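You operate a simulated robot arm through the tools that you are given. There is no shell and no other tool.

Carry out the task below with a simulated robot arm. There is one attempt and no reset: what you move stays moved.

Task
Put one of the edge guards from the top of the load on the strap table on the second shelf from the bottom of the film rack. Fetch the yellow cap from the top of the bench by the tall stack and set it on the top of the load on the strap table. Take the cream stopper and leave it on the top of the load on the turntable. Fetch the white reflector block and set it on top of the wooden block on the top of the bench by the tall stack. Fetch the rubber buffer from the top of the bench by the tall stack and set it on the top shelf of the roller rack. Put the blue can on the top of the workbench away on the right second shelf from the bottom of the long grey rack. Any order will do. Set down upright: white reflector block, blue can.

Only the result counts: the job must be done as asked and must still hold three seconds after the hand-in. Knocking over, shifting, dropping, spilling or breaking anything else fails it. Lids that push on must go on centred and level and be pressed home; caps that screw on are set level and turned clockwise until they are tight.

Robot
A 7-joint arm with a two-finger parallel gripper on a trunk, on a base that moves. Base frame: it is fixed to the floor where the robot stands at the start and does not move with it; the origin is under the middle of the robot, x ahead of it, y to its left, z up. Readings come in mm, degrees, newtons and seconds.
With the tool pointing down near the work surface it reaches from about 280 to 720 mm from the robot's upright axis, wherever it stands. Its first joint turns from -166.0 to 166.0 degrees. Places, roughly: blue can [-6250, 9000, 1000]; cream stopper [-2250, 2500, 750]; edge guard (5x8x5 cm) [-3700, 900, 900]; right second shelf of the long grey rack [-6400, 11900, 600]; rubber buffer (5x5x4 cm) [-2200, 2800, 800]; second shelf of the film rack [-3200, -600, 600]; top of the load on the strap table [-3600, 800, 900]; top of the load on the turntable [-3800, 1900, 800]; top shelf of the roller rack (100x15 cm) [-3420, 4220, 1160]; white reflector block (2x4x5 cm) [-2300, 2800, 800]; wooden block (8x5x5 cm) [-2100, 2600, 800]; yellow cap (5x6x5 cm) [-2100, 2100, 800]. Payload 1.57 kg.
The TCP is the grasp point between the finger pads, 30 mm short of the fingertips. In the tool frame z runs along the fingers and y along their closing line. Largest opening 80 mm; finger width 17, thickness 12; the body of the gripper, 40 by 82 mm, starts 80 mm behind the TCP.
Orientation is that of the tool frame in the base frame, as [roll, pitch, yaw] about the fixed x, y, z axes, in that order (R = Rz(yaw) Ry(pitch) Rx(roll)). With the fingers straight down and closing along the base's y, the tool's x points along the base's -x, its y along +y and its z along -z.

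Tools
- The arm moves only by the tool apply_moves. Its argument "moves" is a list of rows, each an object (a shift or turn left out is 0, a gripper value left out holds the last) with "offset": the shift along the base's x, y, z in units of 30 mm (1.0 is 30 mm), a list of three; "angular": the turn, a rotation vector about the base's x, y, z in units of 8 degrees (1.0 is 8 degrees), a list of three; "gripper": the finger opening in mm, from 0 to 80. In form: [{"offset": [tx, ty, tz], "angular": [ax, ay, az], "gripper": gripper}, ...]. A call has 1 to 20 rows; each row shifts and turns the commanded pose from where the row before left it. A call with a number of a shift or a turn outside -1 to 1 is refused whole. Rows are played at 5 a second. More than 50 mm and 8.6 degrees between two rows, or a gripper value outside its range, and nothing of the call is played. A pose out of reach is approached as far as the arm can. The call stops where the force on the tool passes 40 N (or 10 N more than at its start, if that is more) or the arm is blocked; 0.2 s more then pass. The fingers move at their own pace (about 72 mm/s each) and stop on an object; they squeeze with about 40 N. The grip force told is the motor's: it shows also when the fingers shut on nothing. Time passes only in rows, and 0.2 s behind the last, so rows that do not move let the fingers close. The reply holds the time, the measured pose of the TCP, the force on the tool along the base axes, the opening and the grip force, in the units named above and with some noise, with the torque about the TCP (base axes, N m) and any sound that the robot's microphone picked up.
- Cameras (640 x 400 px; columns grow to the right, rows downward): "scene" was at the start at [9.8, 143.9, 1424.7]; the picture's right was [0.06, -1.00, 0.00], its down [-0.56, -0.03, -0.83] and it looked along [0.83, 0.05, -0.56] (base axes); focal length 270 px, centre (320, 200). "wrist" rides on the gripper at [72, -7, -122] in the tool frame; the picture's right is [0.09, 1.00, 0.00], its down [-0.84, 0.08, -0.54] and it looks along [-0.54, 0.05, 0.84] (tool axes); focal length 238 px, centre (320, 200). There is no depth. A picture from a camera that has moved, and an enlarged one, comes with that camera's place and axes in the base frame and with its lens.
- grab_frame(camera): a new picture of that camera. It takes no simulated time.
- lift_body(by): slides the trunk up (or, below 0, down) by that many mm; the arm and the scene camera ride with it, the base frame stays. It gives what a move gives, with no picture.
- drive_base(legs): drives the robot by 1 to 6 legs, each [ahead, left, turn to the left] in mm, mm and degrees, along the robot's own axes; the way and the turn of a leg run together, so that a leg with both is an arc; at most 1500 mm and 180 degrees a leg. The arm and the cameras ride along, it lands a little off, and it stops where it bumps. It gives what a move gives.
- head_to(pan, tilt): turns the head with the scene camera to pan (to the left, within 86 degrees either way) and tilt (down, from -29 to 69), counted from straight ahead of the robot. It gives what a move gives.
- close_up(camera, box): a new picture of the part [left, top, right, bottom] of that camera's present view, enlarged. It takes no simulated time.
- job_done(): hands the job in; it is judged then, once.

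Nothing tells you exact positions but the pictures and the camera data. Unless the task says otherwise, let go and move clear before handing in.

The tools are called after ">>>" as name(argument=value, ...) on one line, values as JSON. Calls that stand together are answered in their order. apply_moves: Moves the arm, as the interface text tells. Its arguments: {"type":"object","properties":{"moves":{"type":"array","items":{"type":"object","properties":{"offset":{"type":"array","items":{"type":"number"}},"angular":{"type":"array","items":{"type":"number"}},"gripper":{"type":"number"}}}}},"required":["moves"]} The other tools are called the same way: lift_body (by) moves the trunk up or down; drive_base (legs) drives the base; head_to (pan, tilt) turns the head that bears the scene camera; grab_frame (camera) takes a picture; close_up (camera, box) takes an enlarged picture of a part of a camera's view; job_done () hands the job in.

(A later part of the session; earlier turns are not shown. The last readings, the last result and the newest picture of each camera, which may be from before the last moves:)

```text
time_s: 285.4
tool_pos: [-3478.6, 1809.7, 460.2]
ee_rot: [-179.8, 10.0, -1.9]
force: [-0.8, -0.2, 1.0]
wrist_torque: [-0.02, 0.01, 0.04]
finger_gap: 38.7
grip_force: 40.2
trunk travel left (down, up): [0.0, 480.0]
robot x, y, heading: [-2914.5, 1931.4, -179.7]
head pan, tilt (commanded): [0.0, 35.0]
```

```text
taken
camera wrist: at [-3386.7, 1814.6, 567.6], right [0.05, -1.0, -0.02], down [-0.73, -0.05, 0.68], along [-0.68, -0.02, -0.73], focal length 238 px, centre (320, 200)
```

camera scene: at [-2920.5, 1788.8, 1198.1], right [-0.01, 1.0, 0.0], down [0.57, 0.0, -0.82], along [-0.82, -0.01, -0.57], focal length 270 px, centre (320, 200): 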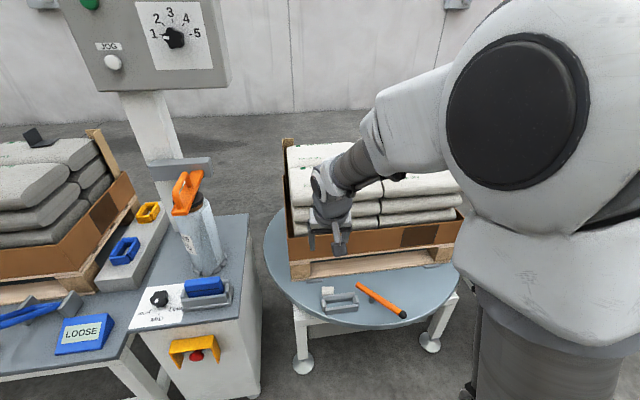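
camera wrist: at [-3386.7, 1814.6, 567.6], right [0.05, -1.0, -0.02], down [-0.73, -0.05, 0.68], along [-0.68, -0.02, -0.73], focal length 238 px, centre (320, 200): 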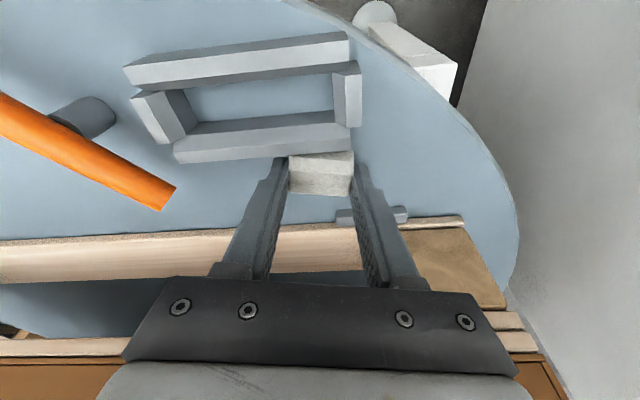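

The stopper is gripped by its ends (38.7 mm). I lift it straight up and clear of the load.

>>> apply_moves(moves=[{"offset": [0, 0, 0.3]}, {"offset": [0, 0, 1]}, {"offset": [0, 0, 1]}, {"offset": [0.3, 0, 1]}, {"offset": [0.5, 0, 1]}, {"offset": [0.5, 0, 1]}, {"offset": [0.5, 0, 1]}, {"offset": [0.5, 0, 1]}, {"offset": [0.5, 0, 1]}, {}])

>>> lift_body(by=280)

>>> grab_frame(camera="wrist")

>>> close_up(camera="scene", box=[260, 180, 480, 370])

```text
time_s: 287.6
tool_pos: [-3394.3, 1810.8, 708.2]
ee_rot: [-179.7, 10.0, -2.0]
force: [-0.2, -0.9, 0.1]
wrist_torque: [0.01, -0.01, -0.05]
finger_gap: 38.6
grip_force: 40.6
trunk travel left (down, up): [0.0, 480.0]
robot x, y, heading: [-2915.1, 1926.9, -179.8]
head pan, tilt (commanded): [0.0, 35.0]
```

```text
time_s: 290.4
tool_pos: [-3393.9, 1810.9, 989.1]
ee_rot: [-179.8, 10.0, -2.0]
force: [-0.2, 0.2, 0.3]
wrist_torque: [-0.01, 0.04, -0.01]
finger_gap: 38.7
grip_force: 40.0
trunk travel left (down, up): [-280.0, 200.0]
robot x, y, heading: [-2915.5, 1928.1, -179.7]
head pan, tilt (commanded): [0.0, 35.0]
```

```text
taken
camera wrist: at [-3302.5, 1814.3, 1096.8], right [0.05, -1.0, -0.02], down [-0.73, -0.05, 0.68], along [-0.68, -0.02, -0.73], focal length 238 px, centre (320, 200)
```

wrist: 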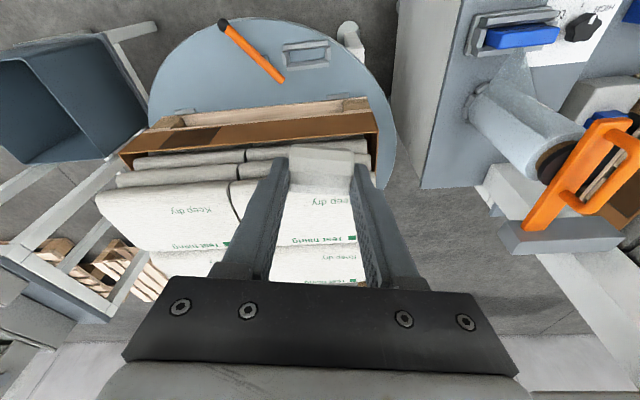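

```text
2.11 times, centred on (370, 275) of scene
camera zoom: at [-2920.6, 1788.7, 1478.0], right [-0.01, 1.0, 0.0], down [0.57, 0.0, -0.82], along [-0.82, -0.01, -0.57], focal length 569 px, centre (215, 42)
```

zoom: 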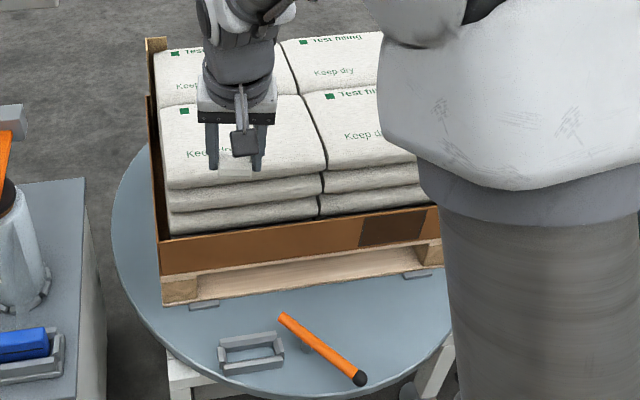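

The frame and stick are undisturbed. To be able to set the stopper upright I'll re-grip it: carry it to the bench, lay it down there, and take it across its diameter.

>>> drive_base(legs=[[-95, 0, 0], [0, -430, 0], [0, 0, 179.8]])

>>> grab_frame(camera="scene")

```text
time_s: 304.8
tool_pos: [-2334.9, 2440.9, 989.5]
ee_rot: [-179.8, 10.0, 172.0]
force: [-0.2, 0.1, -0.1]
wrist_torque: [-0.01, 0.03, -0.02]
finger_gap: 38.8
grip_force: 39.8
trunk travel left (down, up): [-280.0, 200.0]
robot x, y, heading: [-2822.2, 2373.3, -5.4]
head pan, tilt (commanded): [0.0, 35.0]
```

```text
taken
camera scene: at [-2801.8, 2509.1, 1478.1], right [-0.1, -1.0, 0.0], down [-0.57, 0.06, -0.82], along [0.82, -0.08, -0.57], focal length 270 px, centre (320, 200)
```

scene: 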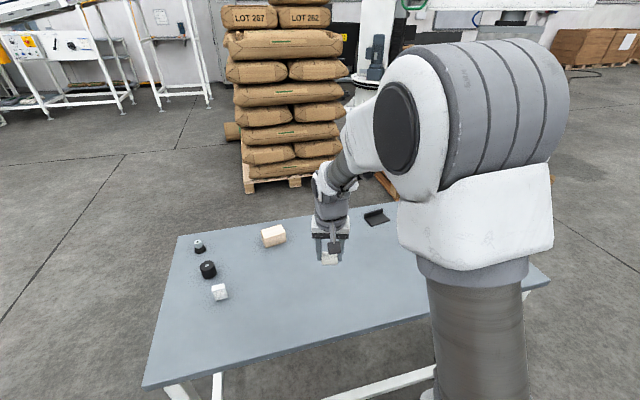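

>>> apply_moves(moves=[{"angular": [0.087, 0.619, 0]}, {"angular": [0.087, 0.619, 0]}, {"angular": [0, 0, -0.94]}, {"angular": [0, 0, -0.94]}, {"angular": [0, 0, -0.94]}, {"angular": [0, 0, -0.94]}, {"angular": [0, 0, -0.94]}, {"angular": [0, 0, -0.94]}, {"angular": [0, 0, -0.94]}, {"angular": [0, 0, -0.94]}, {"angular": [0, 0, -0.94]}, {"angular": [0, 0, -0.94]}, {"angular": [0, 0, -0.85]}, {}])

>>> grab_frame(camera="wrist")

>>> grab_frame(camera="scene")

```text
time_s: 307.8
tool_pos: [-2334.1, 2439.7, 989.6]
ee_rot: [-179.8, 0.0, 89.9]
force: [-0.1, -0.7, -0.7]
wrist_torque: [-0.01, -0.04, -0.02]
finger_gap: 38.6
grip_force: 39.6
trunk travel left (down, up): [-280.0, 200.0]
robot x, y, heading: [-2822.4, 2375.2, -5.6]
head pan, tilt (commanded): [0.0, 35.0]
```

```text
taken
camera wrist: at [-2341.1, 2513.4, 1111.2], right [1.0, 0.09, 0.0], down [0.08, -0.84, 0.54], along [0.05, -0.54, -0.84], focal length 238 px, centre (320, 200)
```

wrist: 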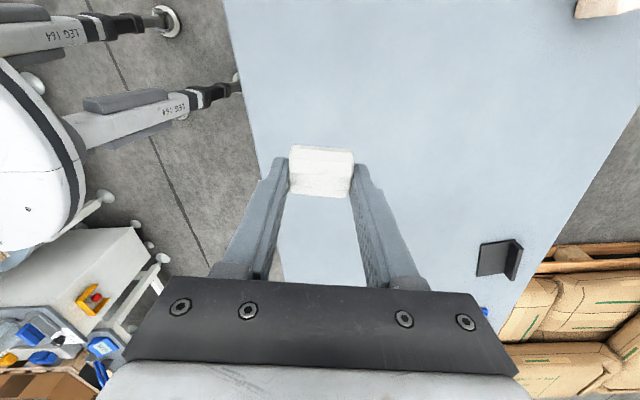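

```text
taken
camera scene: at [-2801.8, 2509.1, 1478.1], right [-0.1, -1.0, 0.0], down [-0.57, 0.06, -0.82], along [0.82, -0.08, -0.57], focal length 270 px, centre (320, 200)
```

scene: 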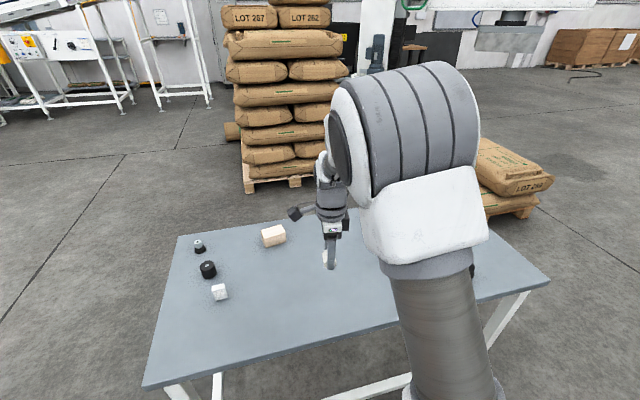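

>>> apply_moves(moves=[{"offset": [0, 0, -1]}, {"offset": [0, 0, -1]}, {"offset": [0, 0, -1]}, {"offset": [0, 0, -1]}, {"offset": [0, 0, -1]}, {"offset": [0, 0, -0.4]}, {}])

>>> apply_moves(moves=[{"offset": [0, 0, -0.2]}, {"offset": [0, 0, -0.1]}, {}])

>>> apply_moves(moves=[{"offset": [0, 0, -0.08]}, {"offset": [0, 0, -0.06]}, {}])

```text
time_s: 309.4
tool_pos: [-2335.2, 2442.3, 826.9]
ee_rot: [-179.9, -0.1, 90.0]
force: [0.1, 0.0, 0.0]
wrist_torque: [-0.02, 0.03, -0.02]
finger_gap: 39.0
grip_force: 39.8
trunk travel left (down, up): [-280.0, 200.0]
robot x, y, heading: [-2826.5, 2371.5, -5.4]
head pan, tilt (commanded): [0.0, 35.0]
```

```text
time_s: 310.1
tool_pos: [-2334.5, 2441.3, 819.6]
ee_rot: [180.0, 0.0, 90.0]
force: [-1.0, -0.5, 9.8]
wrist_torque: [0.05, 0.03, 0.01]
finger_gap: 38.5
grip_force: 40.3
trunk travel left (down, up): [-280.0, 200.0]
robot x, y, heading: [-2822.4, 2373.4, -5.7]
head pan, tilt (commanded): [0.0, 35.0]
```

```text
time_s: 310.9
tool_pos: [-2334.7, 2440.4, 816.3]
ee_rot: [179.8, -0.1, 89.9]
force: [0.1, 1.4, 33.2]
wrist_torque: [0.18, 0.08, 0.02]
finger_gap: 39.0
grip_force: 40.0
trunk travel left (down, up): [-280.0, 200.0]
robot x, y, heading: [-2823.7, 2367.6, -5.5]
head pan, tilt (commanded): [0.0, 35.0]
```

>>> apply_moves(moves=[{"offset": [0, 0, 0.1]}, {"gripper": 46}, {}, {"gripper": 60}, {}, {}])

>>> grab_frame(camera="wrist")

>>> close_up(camera="scene", box=[280, 210, 400, 285])

```text
time_s: 312.4
tool_pos: [-2334.6, 2440.7, 817.6]
ee_rot: [-179.9, 0.0, 90.1]
force: [-0.1, 0.1, 0.5]
wrist_torque: [0.0, -0.02, 0.0]
finger_gap: 60.0
grip_force: 0.0
trunk travel left (down, up): [-280.0, 200.0]
robot x, y, heading: [-2822.9, 2372.1, -5.5]
head pan, tilt (commanded): [0.0, 35.0]
```

```text
taken
camera wrist: at [-2341.5, 2513.6, 939.4], right [1.0, 0.09, 0.0], down [0.08, -0.84, 0.54], along [0.05, -0.54, -0.84], focal length 238 px, centre (320, 200)
```

wrist: 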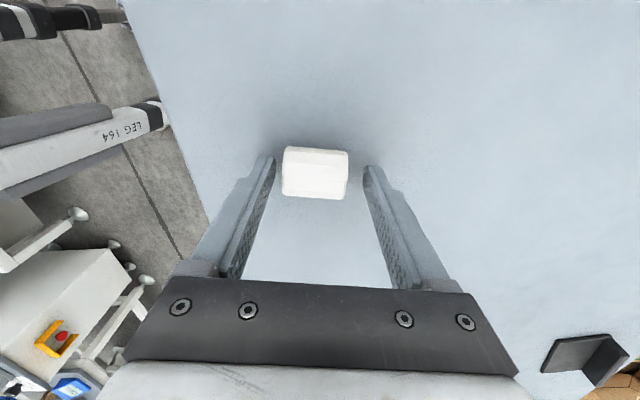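

```text
5.33 times, centred on (340, 248) of scene
camera zoom: at [-2801.8, 2509.1, 1478.1], right [-0.1, -1.0, 0.0], down [-0.57, 0.06, -0.82], along [0.82, -0.08, -0.57], focal length 1442 px, centre (213, -53)
```

zoom: 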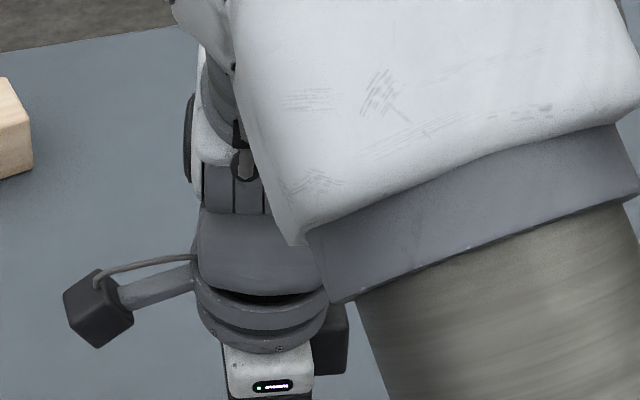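

The stopper lies still on the bench. I raise, turn the tool back by 90° and take it across its diameter.

>>> apply_moves(moves=[{"offset": [0, 0, 0.5]}, {"offset": [0, 0, 1]}, {"offset": [0, 0, 1]}, {"offset": [0, 0, 0.5], "angular": [0, 0, 0.94]}, {"angular": [0, 0, 0.94]}, {"angular": [0, 0, 0.94]}, {"angular": [0, 0, 0.94]}, {"angular": [0, 0, 0.94]}, {"angular": [0, 0, 0.94]}, {"angular": [0, 0, 0.94]}, {"angular": [0, 0, 0.94]}, {"angular": [0, 0, 0.94]}, {"angular": [0, 0, 0.94]}, {"angular": [0, 0, 0.94]}, {"angular": [0, 0, 0.94]}, {}])

>>> grab_frame(camera="wrist")

>>> close_up(camera="scene", box=[280, 210, 400, 285])

```text
time_s: 315.8
tool_pos: [-2334.3, 2440.4, 907.6]
ee_rot: [-179.8, 0.0, -179.6]
force: [-0.3, 0.2, 0.6]
wrist_torque: [-0.03, 0.0, -0.04]
finger_gap: 59.8
grip_force: 0.1
trunk travel left (down, up): [-280.0, 200.0]
robot x, y, heading: [-2822.8, 2372.6, -5.4]
head pan, tilt (commanded): [0.0, 35.0]
```

```text
taken
camera wrist: at [-2407.0, 2434.7, 1028.7], right [-0.1, 1.0, 0.0], down [0.84, 0.08, 0.54], along [0.54, 0.05, -0.84], focal length 238 px, centre (320, 200)
```

wrist: 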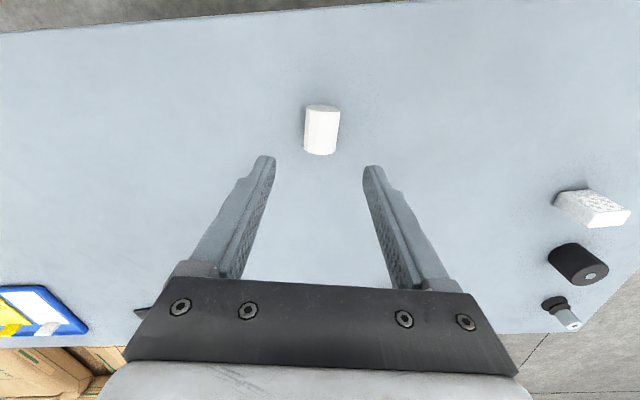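

```text
5.33 times, centred on (340, 248) of scene
camera zoom: at [-2801.8, 2509.1, 1478.1], right [-0.1, -1.0, 0.0], down [-0.57, 0.06, -0.82], along [0.82, -0.08, -0.57], focal length 1442 px, centre (213, -53)
```

zoom: 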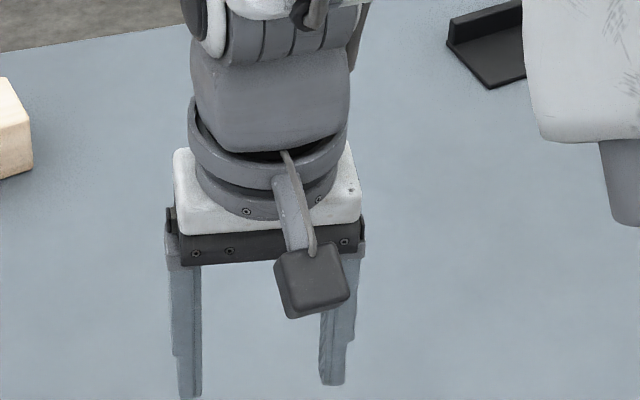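

>>> apply_moves(moves=[{"offset": [0, 0, -0.5], "angular": [0, 0.625, 0]}, {"offset": [-0.06, 0.04, -0.7], "angular": [0, 0.625, 0]}, {"offset": [0, 0, -0.9]}, {}])

>>> grab_frame(camera="wrist")

```text
time_s: 316.8
tool_pos: [-2336.6, 2441.1, 842.2]
ee_rot: [-179.9, -10.0, -179.7]
force: [-0.3, 0.4, 0.3]
wrist_torque: [0.01, -0.02, 0.0]
finger_gap: 59.9
grip_force: 0.2
trunk travel left (down, up): [-280.0, 200.0]
robot x, y, heading: [-2826.2, 2373.3, -5.5]
head pan, tilt (commanded): [0.0, 35.0]
```

```text
taken
camera wrist: at [-2386.6, 2435.8, 975.1], right [-0.1, 1.0, 0.01], down [0.92, 0.08, 0.39], along [0.38, 0.05, -0.92], focal length 238 px, centre (320, 200)
```

wrist: 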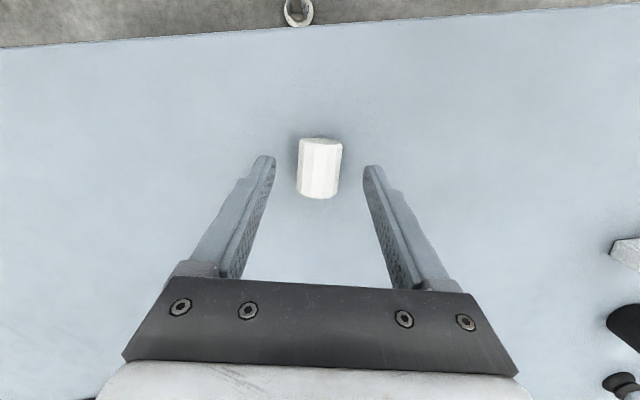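

>>> apply_moves(moves=[{"offset": [-0.03, 0.06, -0.5]}, {"offset": [0, 0, -0.4]}, {}, {"gripper": 20}, {}, {}, {"gripper": 0}, {}])

>>> grab_frame(camera="wrist")

```text
time_s: 318.6
tool_pos: [-2339.1, 2443.3, 816.1]
ee_rot: [-180.0, -9.9, -179.8]
force: [0.8, -0.4, 0.1]
wrist_torque: [-0.01, 0.0, -0.02]
finger_gap: 30.6
grip_force: 39.4
trunk travel left (down, up): [-280.0, 200.0]
robot x, y, heading: [-2824.1, 2373.7, -5.6]
head pan, tilt (commanded): [0.0, 35.0]
```

```text
taken
camera wrist: at [-2388.0, 2437.7, 948.1], right [-0.1, 1.0, 0.01], down [0.92, 0.08, 0.39], along [0.39, 0.05, -0.92], focal length 238 px, centre (320, 200)
```

wrist: 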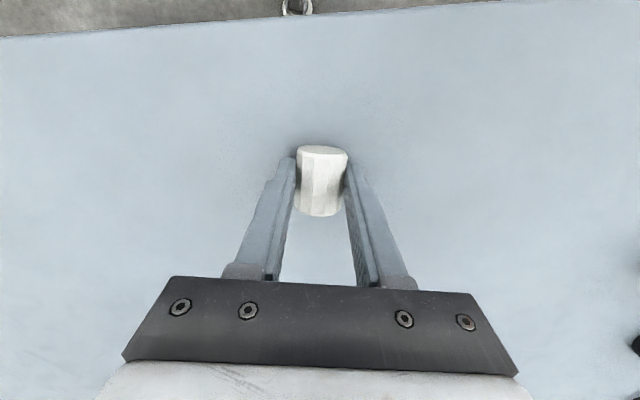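

Gripped across the diameter (30.6 mm). I lift, turn back to the turntable and look at the load before placing.

>>> apply_moves(moves=[{"offset": [0, 0, 0.5]}, {"offset": [0, 0, 1]}, {"offset": [0, 0, 1]}, {"offset": [-0.5, 0, 1]}, {"offset": [-1, 0, 1]}, {"offset": [-1, -0.5, 1]}, {"offset": [0, -0.5, 1]}])

>>> drive_base(legs=[[0, 0, 95], [0, 0, 90], [0, 480, 0]])

>>> grab_frame(camera="scene")

```text
time_s: 320.1
tool_pos: [-2415.6, 2411.7, 1012.7]
ee_rot: [-179.9, -10.0, -179.8]
force: [-0.5, -0.1, -0.5]
wrist_torque: [0.02, 0.0, 0.0]
finger_gap: 30.4
grip_force: 39.4
trunk travel left (down, up): [-280.0, 200.0]
robot x, y, heading: [-2823.3, 2370.1, -5.3]
head pan, tilt (commanded): [0.0, 35.0]
```

```text
time_s: 334.7
tool_pos: [-3249.9, 1832.1, 1013.0]
ee_rot: [-179.9, -10.0, 3.8]
force: [-0.4, 0.3, 0.3]
wrist_torque: [0.0, 0.02, 0.02]
finger_gap: 30.5
grip_force: 39.9
trunk travel left (down, up): [-280.0, 200.0]
robot x, y, heading: [-2844.4, 1899.8, 178.1]
head pan, tilt (commanded): [0.0, 35.0]
```

```text
taken
camera scene: at [-2854.1, 1758.0, 1478.1], right [0.04, 1.0, 0.0], down [0.57, -0.02, -0.82], along [-0.82, 0.03, -0.57], focal length 270 px, centre (320, 200)
```

scene: 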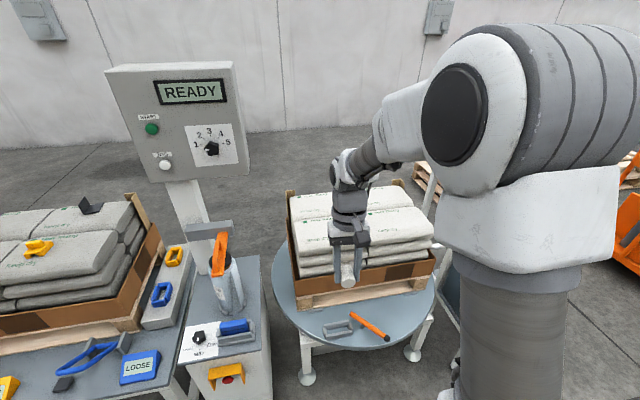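

>>> drive_base(legs=[[100, 0, 0]])

>>> apply_moves(moves=[{"offset": [-0.3, 0, 0], "angular": [-0.062, 0.9355, 0]}, {"offset": [-0.3, 0, 0], "angular": [-0.062, 0.9355, 0]}, {"offset": [-0.3, 0, 0], "angular": [-0.062, 0.9355, 0]}, {"offset": [-0.3, 0, 0], "angular": [-0.062, 0.9355, 0]}, {"offset": [-0.3, 0, 0], "angular": [-0.062, 0.9355, 0]}, {"offset": [-0.3, 0, 0], "angular": [-0.062, 0.9355, 0]}, {"offset": [-0.3, 0, -0.3], "angular": [-0.062, 0.9355, 0]}, {"offset": [-0.3, 0, -0.3], "angular": [-0.062, 0.9355, 0]}, {"offset": [-0.3, 0, -0.3], "angular": [-0.062, 0.9355, 0]}, {"offset": [-0.3, 0, -0.3], "angular": [-0.062, 0.9355, 0]}, {"offset": [-0.3, 0, -0.3], "angular": [-0.062, 0.9355, 0]}, {"offset": [-0.3, 0, -0.3], "angular": [-0.062, 0.9355, 0]}, {}])

>>> grab_frame(camera="wrist")

>>> grab_frame(camera="scene")

```text
time_s: 336.0
tool_pos: [-3349.2, 1835.0, 1012.1]
ee_rot: [-179.9, -10.0, 3.8]
force: [-0.2, 0.2, -0.2]
wrist_torque: [0.01, -0.02, -0.02]
finger_gap: 30.5
grip_force: 39.4
trunk travel left (down, up): [-280.0, 200.0]
robot x, y, heading: [-2941.1, 1900.0, 178.2]
head pan, tilt (commanded): [0.0, 35.0]
```

```text
time_s: 338.8
tool_pos: [-3455.4, 1836.8, 959.0]
ee_rot: [-179.9, 80.0, 3.8]
force: [-0.8, -0.7, 0.0]
wrist_torque: [-0.01, 0.0, -0.03]
finger_gap: 30.4
grip_force: 39.6
trunk travel left (down, up): [-280.0, 200.0]
robot x, y, heading: [-2940.9, 1906.0, 178.1]
head pan, tilt (commanded): [0.0, 35.0]
```

```text
taken
camera wrist: at [-3324.5, 1852.2, 908.0], right [0.08, -0.99, -0.09], down [0.39, -0.05, 0.92], along [-0.92, -0.11, 0.39], focal length 238 px, centre (320, 200)
```

wrist: 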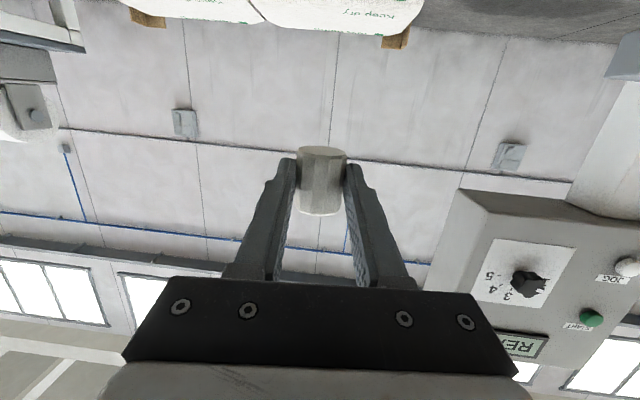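

```text
taken
camera scene: at [-2953.7, 1761.4, 1478.0], right [0.03, 1.0, 0.0], down [0.57, -0.02, -0.82], along [-0.82, 0.03, -0.57], focal length 270 px, centre (320, 200)
```

scene: 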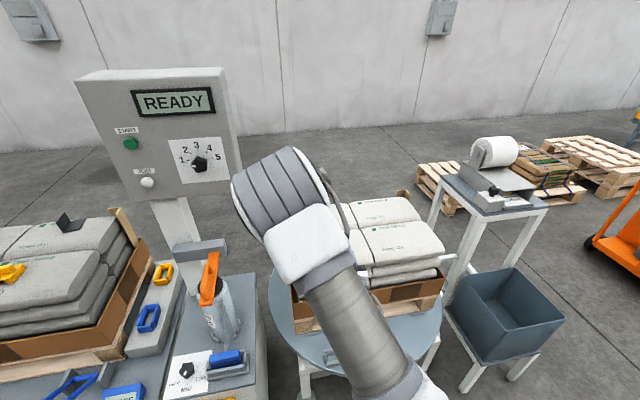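

The first spot was too close to the sack's rounded front edge; the sack's centre is about (-3657, 1824). I extend over that centre with the stopper held upright.

>>> apply_moves(moves=[{"offset": [-1, -0.065, 0]}, {"offset": [-1, -0.065, 0]}, {"offset": [-1, -0.065, 0]}, {"offset": [-1, -0.065, -0.4]}, {"offset": [-1, -0.065, -0.6]}, {"offset": [-1, -0.065, -0.8]}, {"offset": [-0.17, 0, -0.9]}, {}])

>>> grab_frame(camera="wrist")

>>> grab_frame(camera="scene")

```text
time_s: 340.6
tool_pos: [-3640.7, 1824.1, 879.0]
ee_rot: [-180.0, 79.9, 3.6]
force: [-0.1, 0.5, -0.5]
wrist_torque: [0.01, 0.01, 0.0]
finger_gap: 30.5
grip_force: 39.6
trunk travel left (down, up): [-280.0, 200.0]
robot x, y, heading: [-2942.3, 1903.0, 177.9]
head pan, tilt (commanded): [0.0, 35.0]
```

```text
taken
camera wrist: at [-3508.8, 1839.9, 828.5], right [0.08, -0.99, -0.09], down [0.39, -0.05, 0.92], along [-0.92, -0.11, 0.39], focal length 238 px, centre (320, 200)
```

wrist: 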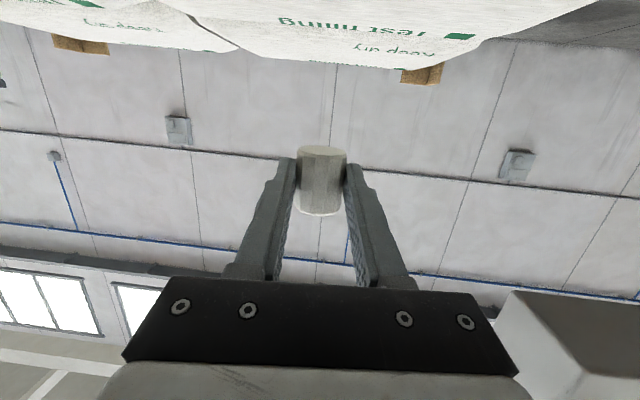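

```text
taken
camera scene: at [-2953.7, 1761.5, 1478.1], right [0.03, 1.0, 0.0], down [0.57, -0.02, -0.82], along [-0.82, 0.03, -0.57], focal length 270 px, centre (320, 200)
```

scene: 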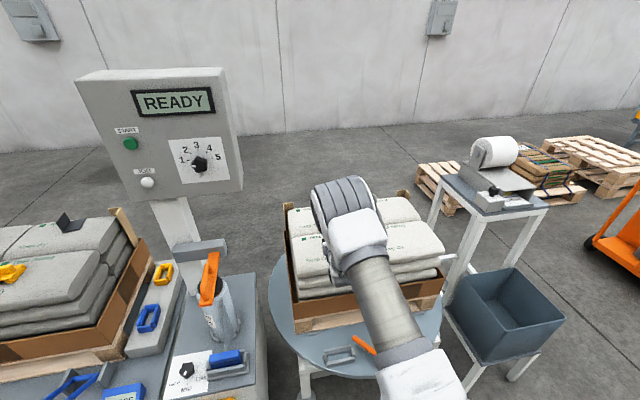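

>>> apply_moves(moves=[{"offset": [0, 0, -0.8]}, {"offset": [0, 0, -0.8]}, {"offset": [0, 0, -0.6]}, {"offset": [0, 0, -0.2]}, {}])

>>> grab_frame(camera="wrist")

```text
time_s: 341.8
tool_pos: [-3643.8, 1822.6, 804.3]
ee_rot: [179.9, 80.0, 3.5]
force: [-0.1, 0.2, 0.3]
wrist_torque: [0.02, 0.03, 0.01]
finger_gap: 30.5
grip_force: 39.5
trunk travel left (down, up): [-280.0, 200.0]
robot x, y, heading: [-2937.0, 1900.2, 177.7]
head pan, tilt (commanded): [0.0, 35.0]
```

```text
taken
camera wrist: at [-3511.1, 1840.0, 754.7], right [0.08, -0.99, -0.09], down [0.39, -0.05, 0.92], along [-0.92, -0.11, 0.39], focal length 238 px, centre (320, 200)
```

wrist: 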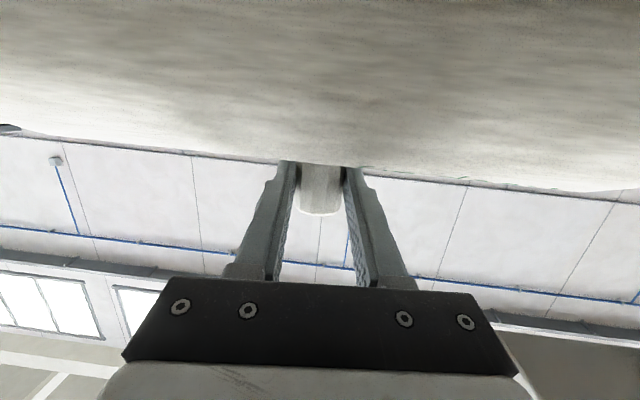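

>>> apply_moves(moves=[{"offset": [0, 0, -0.1]}, {"offset": [0, 0, -0.07]}, {}])

>>> apply_moves(moves=[{"offset": [0, 0, -0.07]}, {"offset": [0, 0, -0.07]}, {}])

>>> apply_moves(moves=[{"offset": [0, 0, -0.07]}, {}])

```text
time_s: 342.6
tool_pos: [-3640.6, 1823.1, 799.1]
ee_rot: [179.9, 80.1, 3.7]
force: [0.2, -0.2, -0.5]
wrist_torque: [-0.02, -0.01, -0.04]
finger_gap: 30.4
grip_force: 40.0
trunk travel left (down, up): [-280.0, 200.0]
robot x, y, heading: [-2941.0, 1902.2, 178.2]
head pan, tilt (commanded): [0.0, 35.0]
```

```text
time_s: 343.4
tool_pos: [-3641.9, 1823.2, 798.7]
ee_rot: [179.8, 80.3, 3.7]
force: [1.1, 0.9, 9.6]
wrist_torque: [-0.07, 0.2, -0.03]
finger_gap: 30.5
grip_force: 39.9
trunk travel left (down, up): [-280.0, 200.0]
robot x, y, heading: [-2941.5, 1902.2, 177.8]
head pan, tilt (commanded): [0.0, 35.0]
```

```text
time_s: 344.0
tool_pos: [-3641.9, 1824.1, 797.3]
ee_rot: [179.8, 80.5, 3.5]
force: [0.6, 1.0, 20.5]
wrist_torque: [-0.1, 0.51, 0.01]
finger_gap: 30.3
grip_force: 39.9
trunk travel left (down, up): [-280.0, 200.0]
robot x, y, heading: [-2942.4, 1902.6, 177.9]
head pan, tilt (commanded): [0.0, 35.0]
```

>>> apply_moves(moves=[{"offset": [0, 0, 0.06]}, {"gripper": 36}, {}, {"gripper": 52}, {}, {}])

>>> grab_frame(camera="wrist")

```text
time_s: 345.4
tool_pos: [-3641.7, 1824.2, 796.8]
ee_rot: [-180.0, 79.9, 3.7]
force: [-0.1, 0.2, 0.4]
wrist_torque: [0.0, 0.02, 0.01]
finger_gap: 51.7
grip_force: 0.0
trunk travel left (down, up): [-280.0, 200.0]
robot x, y, heading: [-2942.1, 1902.3, 178.0]
head pan, tilt (commanded): [0.0, 35.0]
```

```text
taken
camera wrist: at [-3510.2, 1840.0, 746.4], right [0.08, -0.99, -0.09], down [0.39, -0.05, 0.92], along [-0.92, -0.11, 0.38], focal length 238 px, centre (320, 200)
```

wrist: 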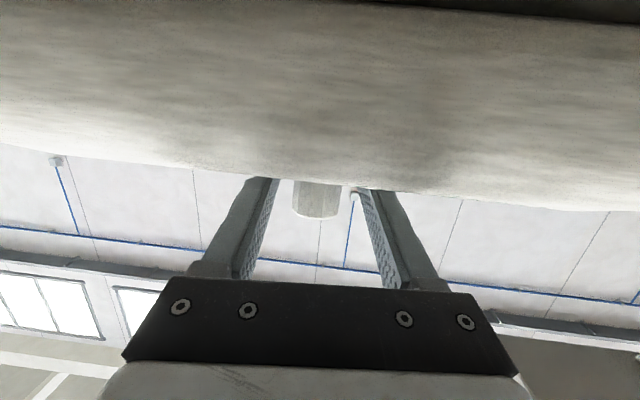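

The stopper stands by itself. I withdraw straight back and check.

>>> apply_moves(moves=[{"offset": [0.5, 0.03, 0.09]}, {"offset": [0.9, 0.06, 0.16]}, {"offset": [0.9, 0.06, 0.16]}, {"offset": [0.9, 0.06, 0.3]}, {"offset": [0.9, 0.06, 0.5]}, {"offset": [0.9, 0.06, 1]}, {"offset": [0.5, 0, 1]}, {"offset": [0, 0, 1]}, {"offset": [0, 0, 1]}, {}])

>>> grab_frame(camera="wrist")

>>> grab_frame(camera="scene")

```text
time_s: 347.6
tool_pos: [-3476.9, 1837.1, 953.2]
ee_rot: [180.0, 79.9, 3.8]
force: [-0.5, 1.0, 0.7]
wrist_torque: [0.0, -0.02, 0.01]
finger_gap: 52.0
grip_force: 0.0
trunk travel left (down, up): [-280.0, 200.0]
robot x, y, heading: [-2940.9, 1903.2, 177.8]
head pan, tilt (commanded): [0.0, 35.0]
```

```text
taken
camera wrist: at [-3345.2, 1852.3, 902.8], right [0.08, -0.99, -0.09], down [0.39, -0.05, 0.92], along [-0.92, -0.11, 0.38], focal length 238 px, centre (320, 200)
```

wrist: 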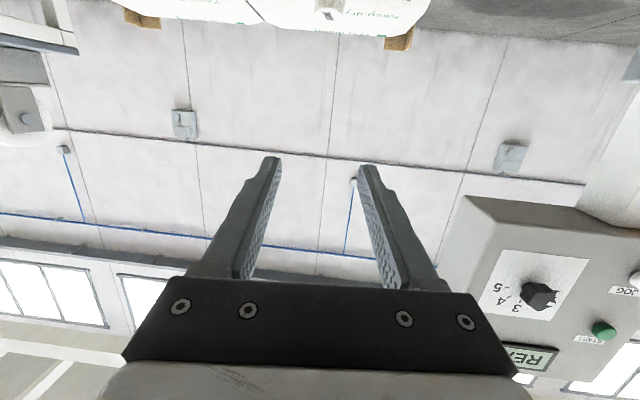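

```text
taken
camera scene: at [-2953.4, 1761.5, 1478.1], right [0.03, 1.0, 0.0], down [0.57, -0.02, -0.82], along [-0.82, 0.03, -0.57], focal length 270 px, centre (320, 200)
```

scene: 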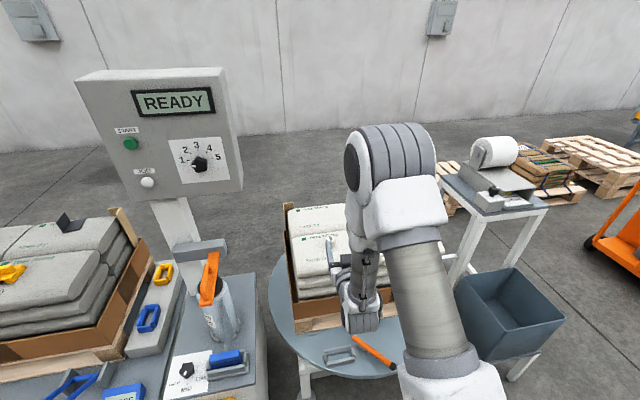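

>>> close_up(camera="scene", box=[280, 195, 440, 295])

>>> apply_moves(moves=[{"offset": [0, 0, 0.2], "angular": [0.062, -0.9355, 0]}, {"offset": [0.1, 0, 0.2], "angular": [0.062, -0.9355, 0]}, {"offset": [0.1, 0, 0.2], "angular": [0.062, -0.9355, 0]}, {"offset": [0.2, 0, 0.2], "angular": [0.062, -0.9355, 0]}, {"offset": [0.3, 0, 0.2], "angular": [0.062, -0.9355, 0]}, {"offset": [0.4, 0, 0.2], "angular": [0.062, -0.9355, 0]}, {"offset": [0.5, 0, 0.2], "angular": [0.062, -0.9355, 0]}, {"offset": [0.5, 0, 0.2], "angular": [0.062, -0.9355, 0]}, {"offset": [0.5, 0, 0.2], "angular": [0.062, -0.9355, 0]}, {"offset": [0.5, 0, 0.2], "angular": [0.062, -0.9355, 0]}, {"offset": [0.5, 0, 0.2], "angular": [0.041, -0.62, 0]}, {}])

>>> grab_frame(camera="wrist")

>>> close_up(camera="scene", box=[260, 180, 460, 305])

```text
4.00 times, centred on (360, 245) of scene
camera zoom: at [-2953.4, 1761.5, 1478.1], right [0.03, 1.0, 0.0], down [0.57, -0.02, -0.82], along [-0.82, 0.03, -0.57], focal length 1082 px, centre (160, 20)
```

zoom: 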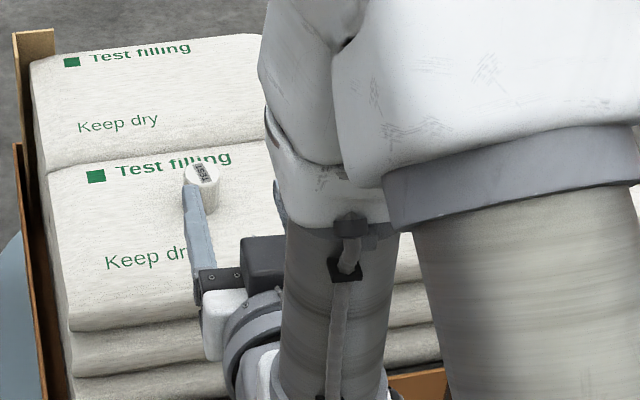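

```text
time_s: 350.2
tool_pos: [-3369.3, 1834.7, 1016.9]
ee_rot: [-179.9, -0.1, 3.7]
force: [0.0, 0.6, 0.2]
wrist_torque: [0.02, -0.01, -0.04]
finger_gap: 51.9
grip_force: 0.0
trunk travel left (down, up): [-280.0, 200.0]
robot x, y, heading: [-2941.0, 1900.2, 177.9]
head pan, tilt (commanded): [0.0, 35.0]
```

```text
taken
camera wrist: at [-3297.4, 1845.8, 1139.0], right [0.16, -0.99, 0.0], down [-0.83, -0.13, 0.54], along [-0.53, -0.08, -0.84], focal length 238 px, centre (320, 200)
```

wrist: 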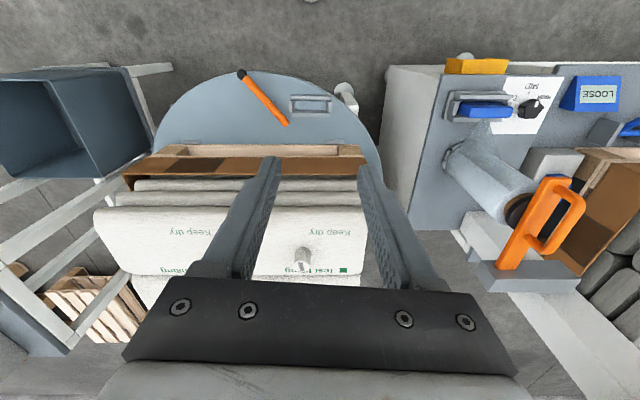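

```text
3.20 times, centred on (360, 242) of scene
camera zoom: at [-2953.6, 1761.5, 1478.1], right [0.03, 1.0, 0.0], down [0.57, -0.02, -0.82], along [-0.82, 0.03, -0.57], focal length 865 px, centre (192, 64)
```

zoom: 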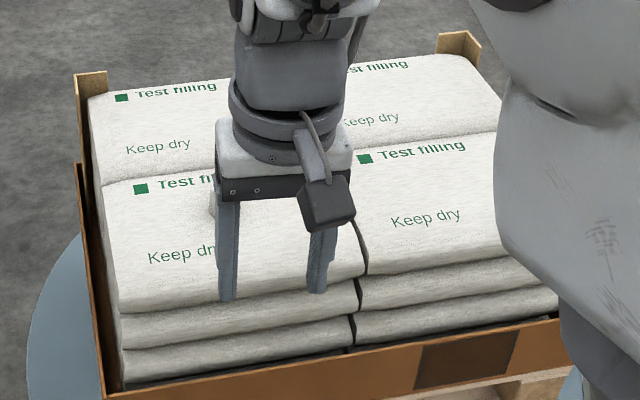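

The stopper now stands in the middle of the sack. Next come the reflector and buffer: I go round to the far (north) end of the bench.

>>> drive_base(legs=[[0, -1450, 0], [0, 0, 92], [0, 780, 0]])

>>> grab_frame(camera="scene")

>>> grab_frame(camera="wrist")

```text
time_s: 372.2
tool_pos: [-2026.8, 2894.7, 1017.3]
ee_rot: [-179.9, 0.0, 93.6]
force: [0.2, 0.1, -0.2]
wrist_torque: [-0.05, -0.01, 0.01]
finger_gap: 52.1
grip_force: 0.1
trunk travel left (down, up): [-280.0, 200.0]
robot x, y, heading: [-2087.2, 3321.4, -91.9]
head pan, tilt (commanded): [0.0, 35.0]
```

```text
taken
camera scene: at [-1952.4, 3306.8, 1478.1], right [-1.0, 0.04, 0.0], down [0.02, 0.57, -0.82], along [-0.03, -0.82, -0.57], focal length 270 px, centre (320, 200)
```

scene: 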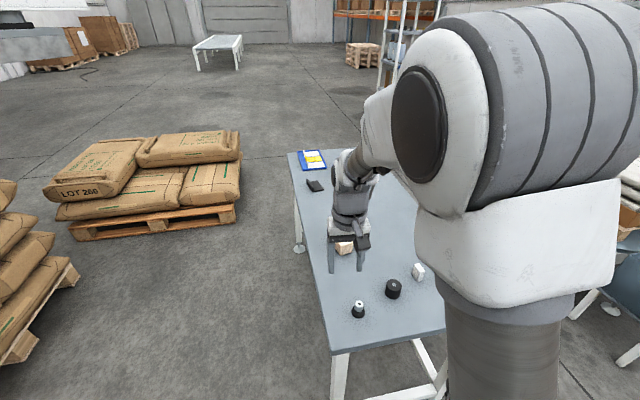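

```text
taken
camera wrist: at [-2037.5, 2966.4, 1138.8], right [0.99, 0.15, 0.0], down [0.13, -0.83, 0.54], along [0.08, -0.54, -0.84], focal length 238 px, centre (320, 200)
```

wrist: 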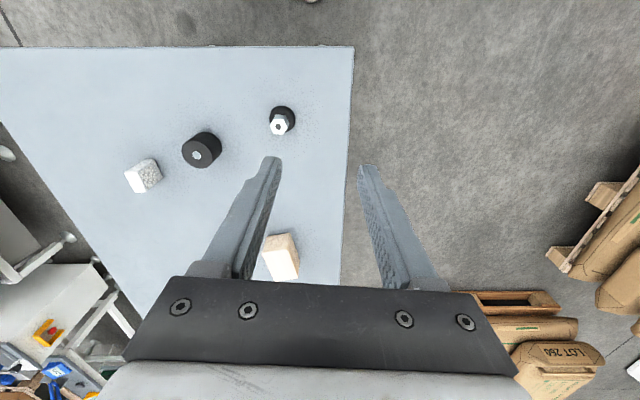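

>>> apply_moves(moves=[{"offset": [-1, 0, 0], "gripper": 70}, {"offset": [-1, 0, 0]}, {"offset": [-1, 0, 0]}, {"offset": [-1, 0, 0]}, {"offset": [-1, -0.5, 0]}, {"offset": [-1, -0.5, 0]}, {"offset": [0, 0, 0.5]}])

>>> grab_frame(camera="wrist")

>>> close_up(camera="scene", box=[300, 200, 460, 320])

```text
time_s: 373.8
tool_pos: [-2206.2, 2862.5, 1030.4]
ee_rot: [-179.8, -0.1, 93.8]
force: [-0.4, 0.6, -0.5]
wrist_torque: [-0.01, -0.03, 0.02]
finger_gap: 70.0
grip_force: 0.1
trunk travel left (down, up): [-280.0, 200.0]
robot x, y, heading: [-2095.8, 3319.6, -92.0]
head pan, tilt (commanded): [0.0, 35.0]
```

```text
taken
camera wrist: at [-2218.2, 2935.0, 1152.1], right [0.99, 0.16, 0.0], down [0.13, -0.83, 0.54], along [0.08, -0.54, -0.84], focal length 238 px, centre (320, 200)
```

wrist: 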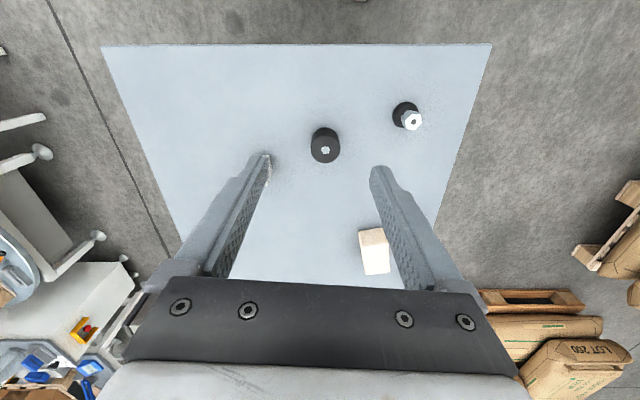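

```text
3.33 times, centred on (380, 260) of scene
camera zoom: at [-1952.6, 3306.6, 1478.1], right [-1.0, 0.04, 0.0], down [0.02, 0.57, -0.82], along [-0.03, -0.82, -0.57], focal length 901 px, centre (120, 0)
```

zoom: 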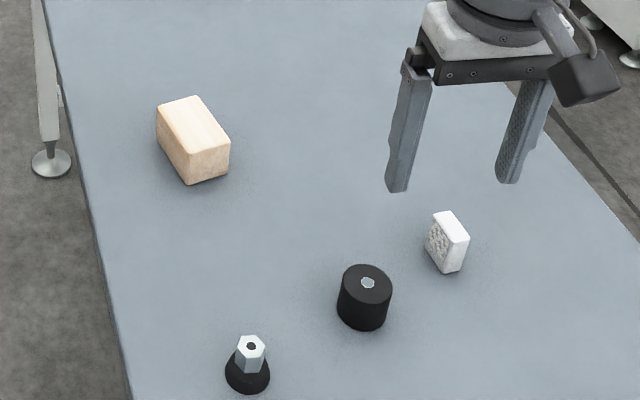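

>>> apply_moves(moves=[{"offset": [-0.8, -0.9, -0.3]}, {"offset": [-0.8, -0.9, -0.3]}, {"offset": [-0.8, -0.9, -0.3]}, {"offset": [0, -0.7, -0.3]}, {}])

>>> grab_frame(camera="wrist")

>>> close_up(camera="wrist", box=[260, 60, 380, 160])

>>> close_up(camera="scene", box=[395, 250, 443, 290])

```text
time_s: 375.0
tool_pos: [-2278.2, 2760.0, 994.4]
ee_rot: [-180.0, 0.0, 93.7]
force: [-0.5, 0.3, 0.5]
wrist_torque: [0.05, -0.02, -0.01]
finger_gap: 70.1
grip_force: 0.1
trunk travel left (down, up): [-280.0, 200.0]
robot x, y, heading: [-2095.1, 3326.2, -92.2]
head pan, tilt (commanded): [0.0, 35.0]
```

```text
taken
camera wrist: at [-2289.6, 2832.7, 1116.9], right [0.99, 0.16, 0.0], down [0.13, -0.83, 0.54], along [0.08, -0.54, -0.84], focal length 238 px, centre (320, 200)
```

wrist: 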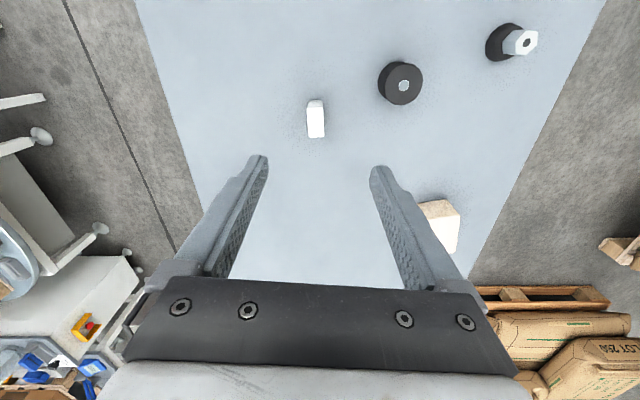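

```text
4.00 times, centred on (320, 110) of wrist
camera zoom: at [-2289.6, 2832.7, 1116.9], right [0.99, 0.16, 0.0], down [0.13, -0.83, 0.54], along [0.08, -0.54, -0.84], focal length 953 px, centre (320, 560)
```

zoom: 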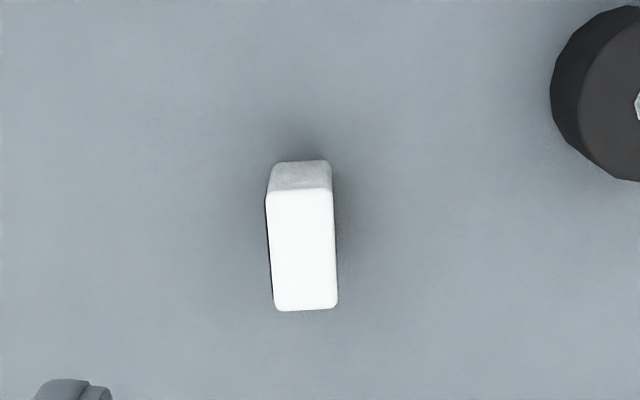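

```text
10.00 times, centred on (419, 270) of scene
camera zoom: at [-1952.4, 3306.6, 1478.1], right [-1.0, 0.04, 0.0], down [0.02, 0.57, -0.82], along [-0.03, -0.82, -0.57], focal length 2704 px, centre (-670, -500)
```

zoom: 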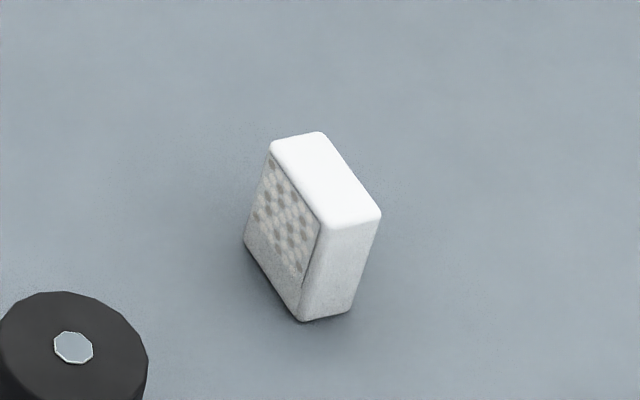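

The reflector stands on its 18×36 mm base, 47 mm tall, turned about 11°. I align the tool and go down over it.

>>> apply_moves(moves=[{"offset": [-0.18, -0.16, -0.9], "angular": [0, 0, 0.45], "gripper": 54}, {"offset": [0, 0, -0.9], "angular": [0, 0, 0.44]}, {"offset": [0, 0, -0.9]}, {}])

>>> grab_frame(camera="wrist")

>>> close_up(camera="wrist", box=[240, 80, 400, 180])

```text
time_s: 376.0
tool_pos: [-2282.9, 2758.0, 913.9]
ee_rot: [-179.9, 0.0, 100.8]
force: [0.4, -0.1, 0.3]
wrist_torque: [0.02, 0.0, -0.03]
finger_gap: 53.9
grip_force: 0.0
trunk travel left (down, up): [-280.0, 200.0]
robot x, y, heading: [-2094.6, 3320.3, -92.3]
head pan, tilt (commanded): [0.0, 35.0]
```

```text
taken
camera wrist: at [-2302.6, 2827.9, 1034.3], right [0.96, 0.28, 0.0], down [0.23, -0.81, 0.54], along [0.15, -0.52, -0.84], focal length 238 px, centre (320, 200)
```

wrist: 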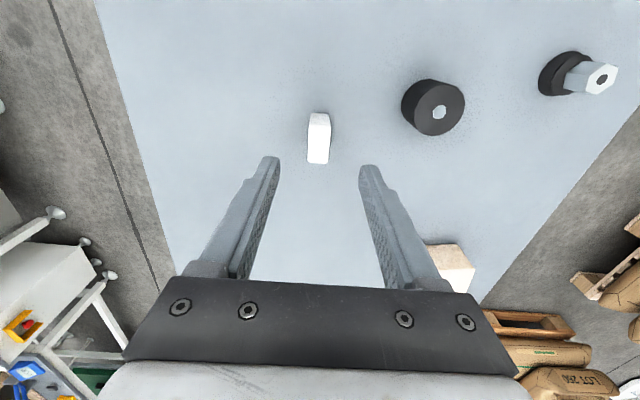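

```text
4.00 times, centred on (320, 130) of wrist
camera zoom: at [-2302.6, 2827.9, 1034.3], right [0.96, 0.28, 0.0], down [0.23, -0.81, 0.54], along [0.15, -0.52, -0.84], focal length 953 px, centre (320, 480)
```

zoom: 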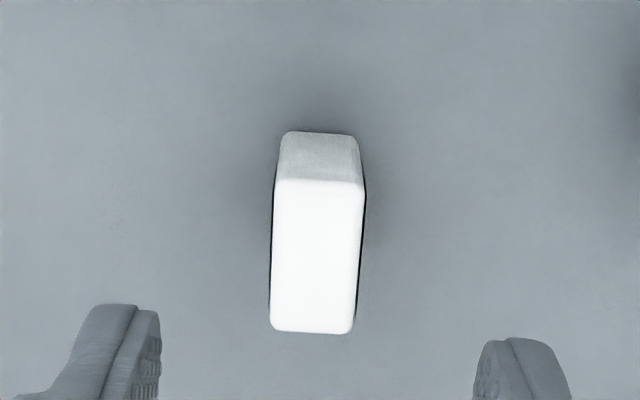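

>>> apply_moves(moves=[{"offset": [0, -0.05, -0.9], "angular": [0, 0, 0.22]}, {"offset": [0, 0, -0.9]}, {"offset": [0, 0, -0.8]}, {"offset": [0, 0, -0.55]}, {}])

>>> grab_frame(camera="wrist")

>>> close_up(camera="scene", box=[370, 220, 470, 300])

```text
time_s: 377.2
tool_pos: [-2282.4, 2757.4, 821.1]
ee_rot: [-180.0, -0.1, 102.5]
force: [-0.2, 0.4, -0.2]
wrist_torque: [-0.01, -0.04, 0.0]
finger_gap: 54.0
grip_force: 0.0
trunk travel left (down, up): [-280.0, 200.0]
robot x, y, heading: [-2090.9, 3323.3, -92.0]
head pan, tilt (commanded): [0.0, 35.0]
```

```text
taken
camera wrist: at [-2305.2, 2825.6, 941.7], right [0.95, 0.31, 0.0], down [0.26, -0.8, 0.54], along [0.16, -0.52, -0.84], focal length 238 px, centre (320, 200)
```

wrist: 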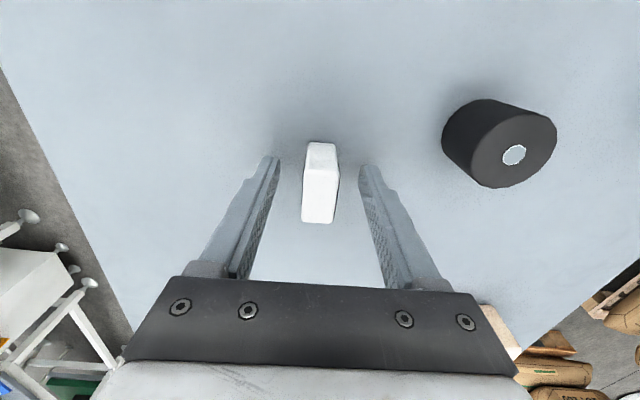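

```text
5.00 times, centred on (420, 260) of scene
camera zoom: at [-1952.5, 3306.7, 1478.1], right [-1.0, 0.04, 0.0], down [0.02, 0.57, -0.82], along [-0.03, -0.82, -0.57], focal length 1352 px, centre (-180, -100)
```

zoom: 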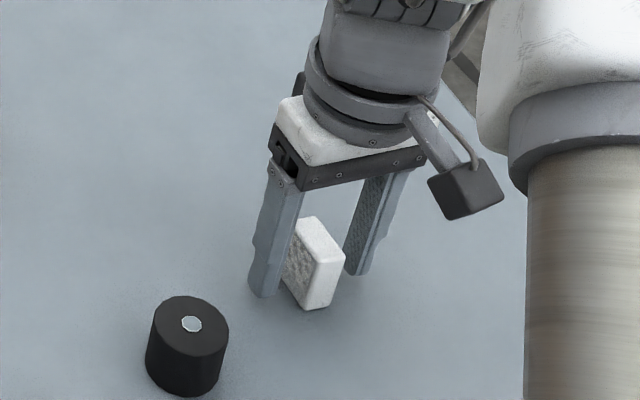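

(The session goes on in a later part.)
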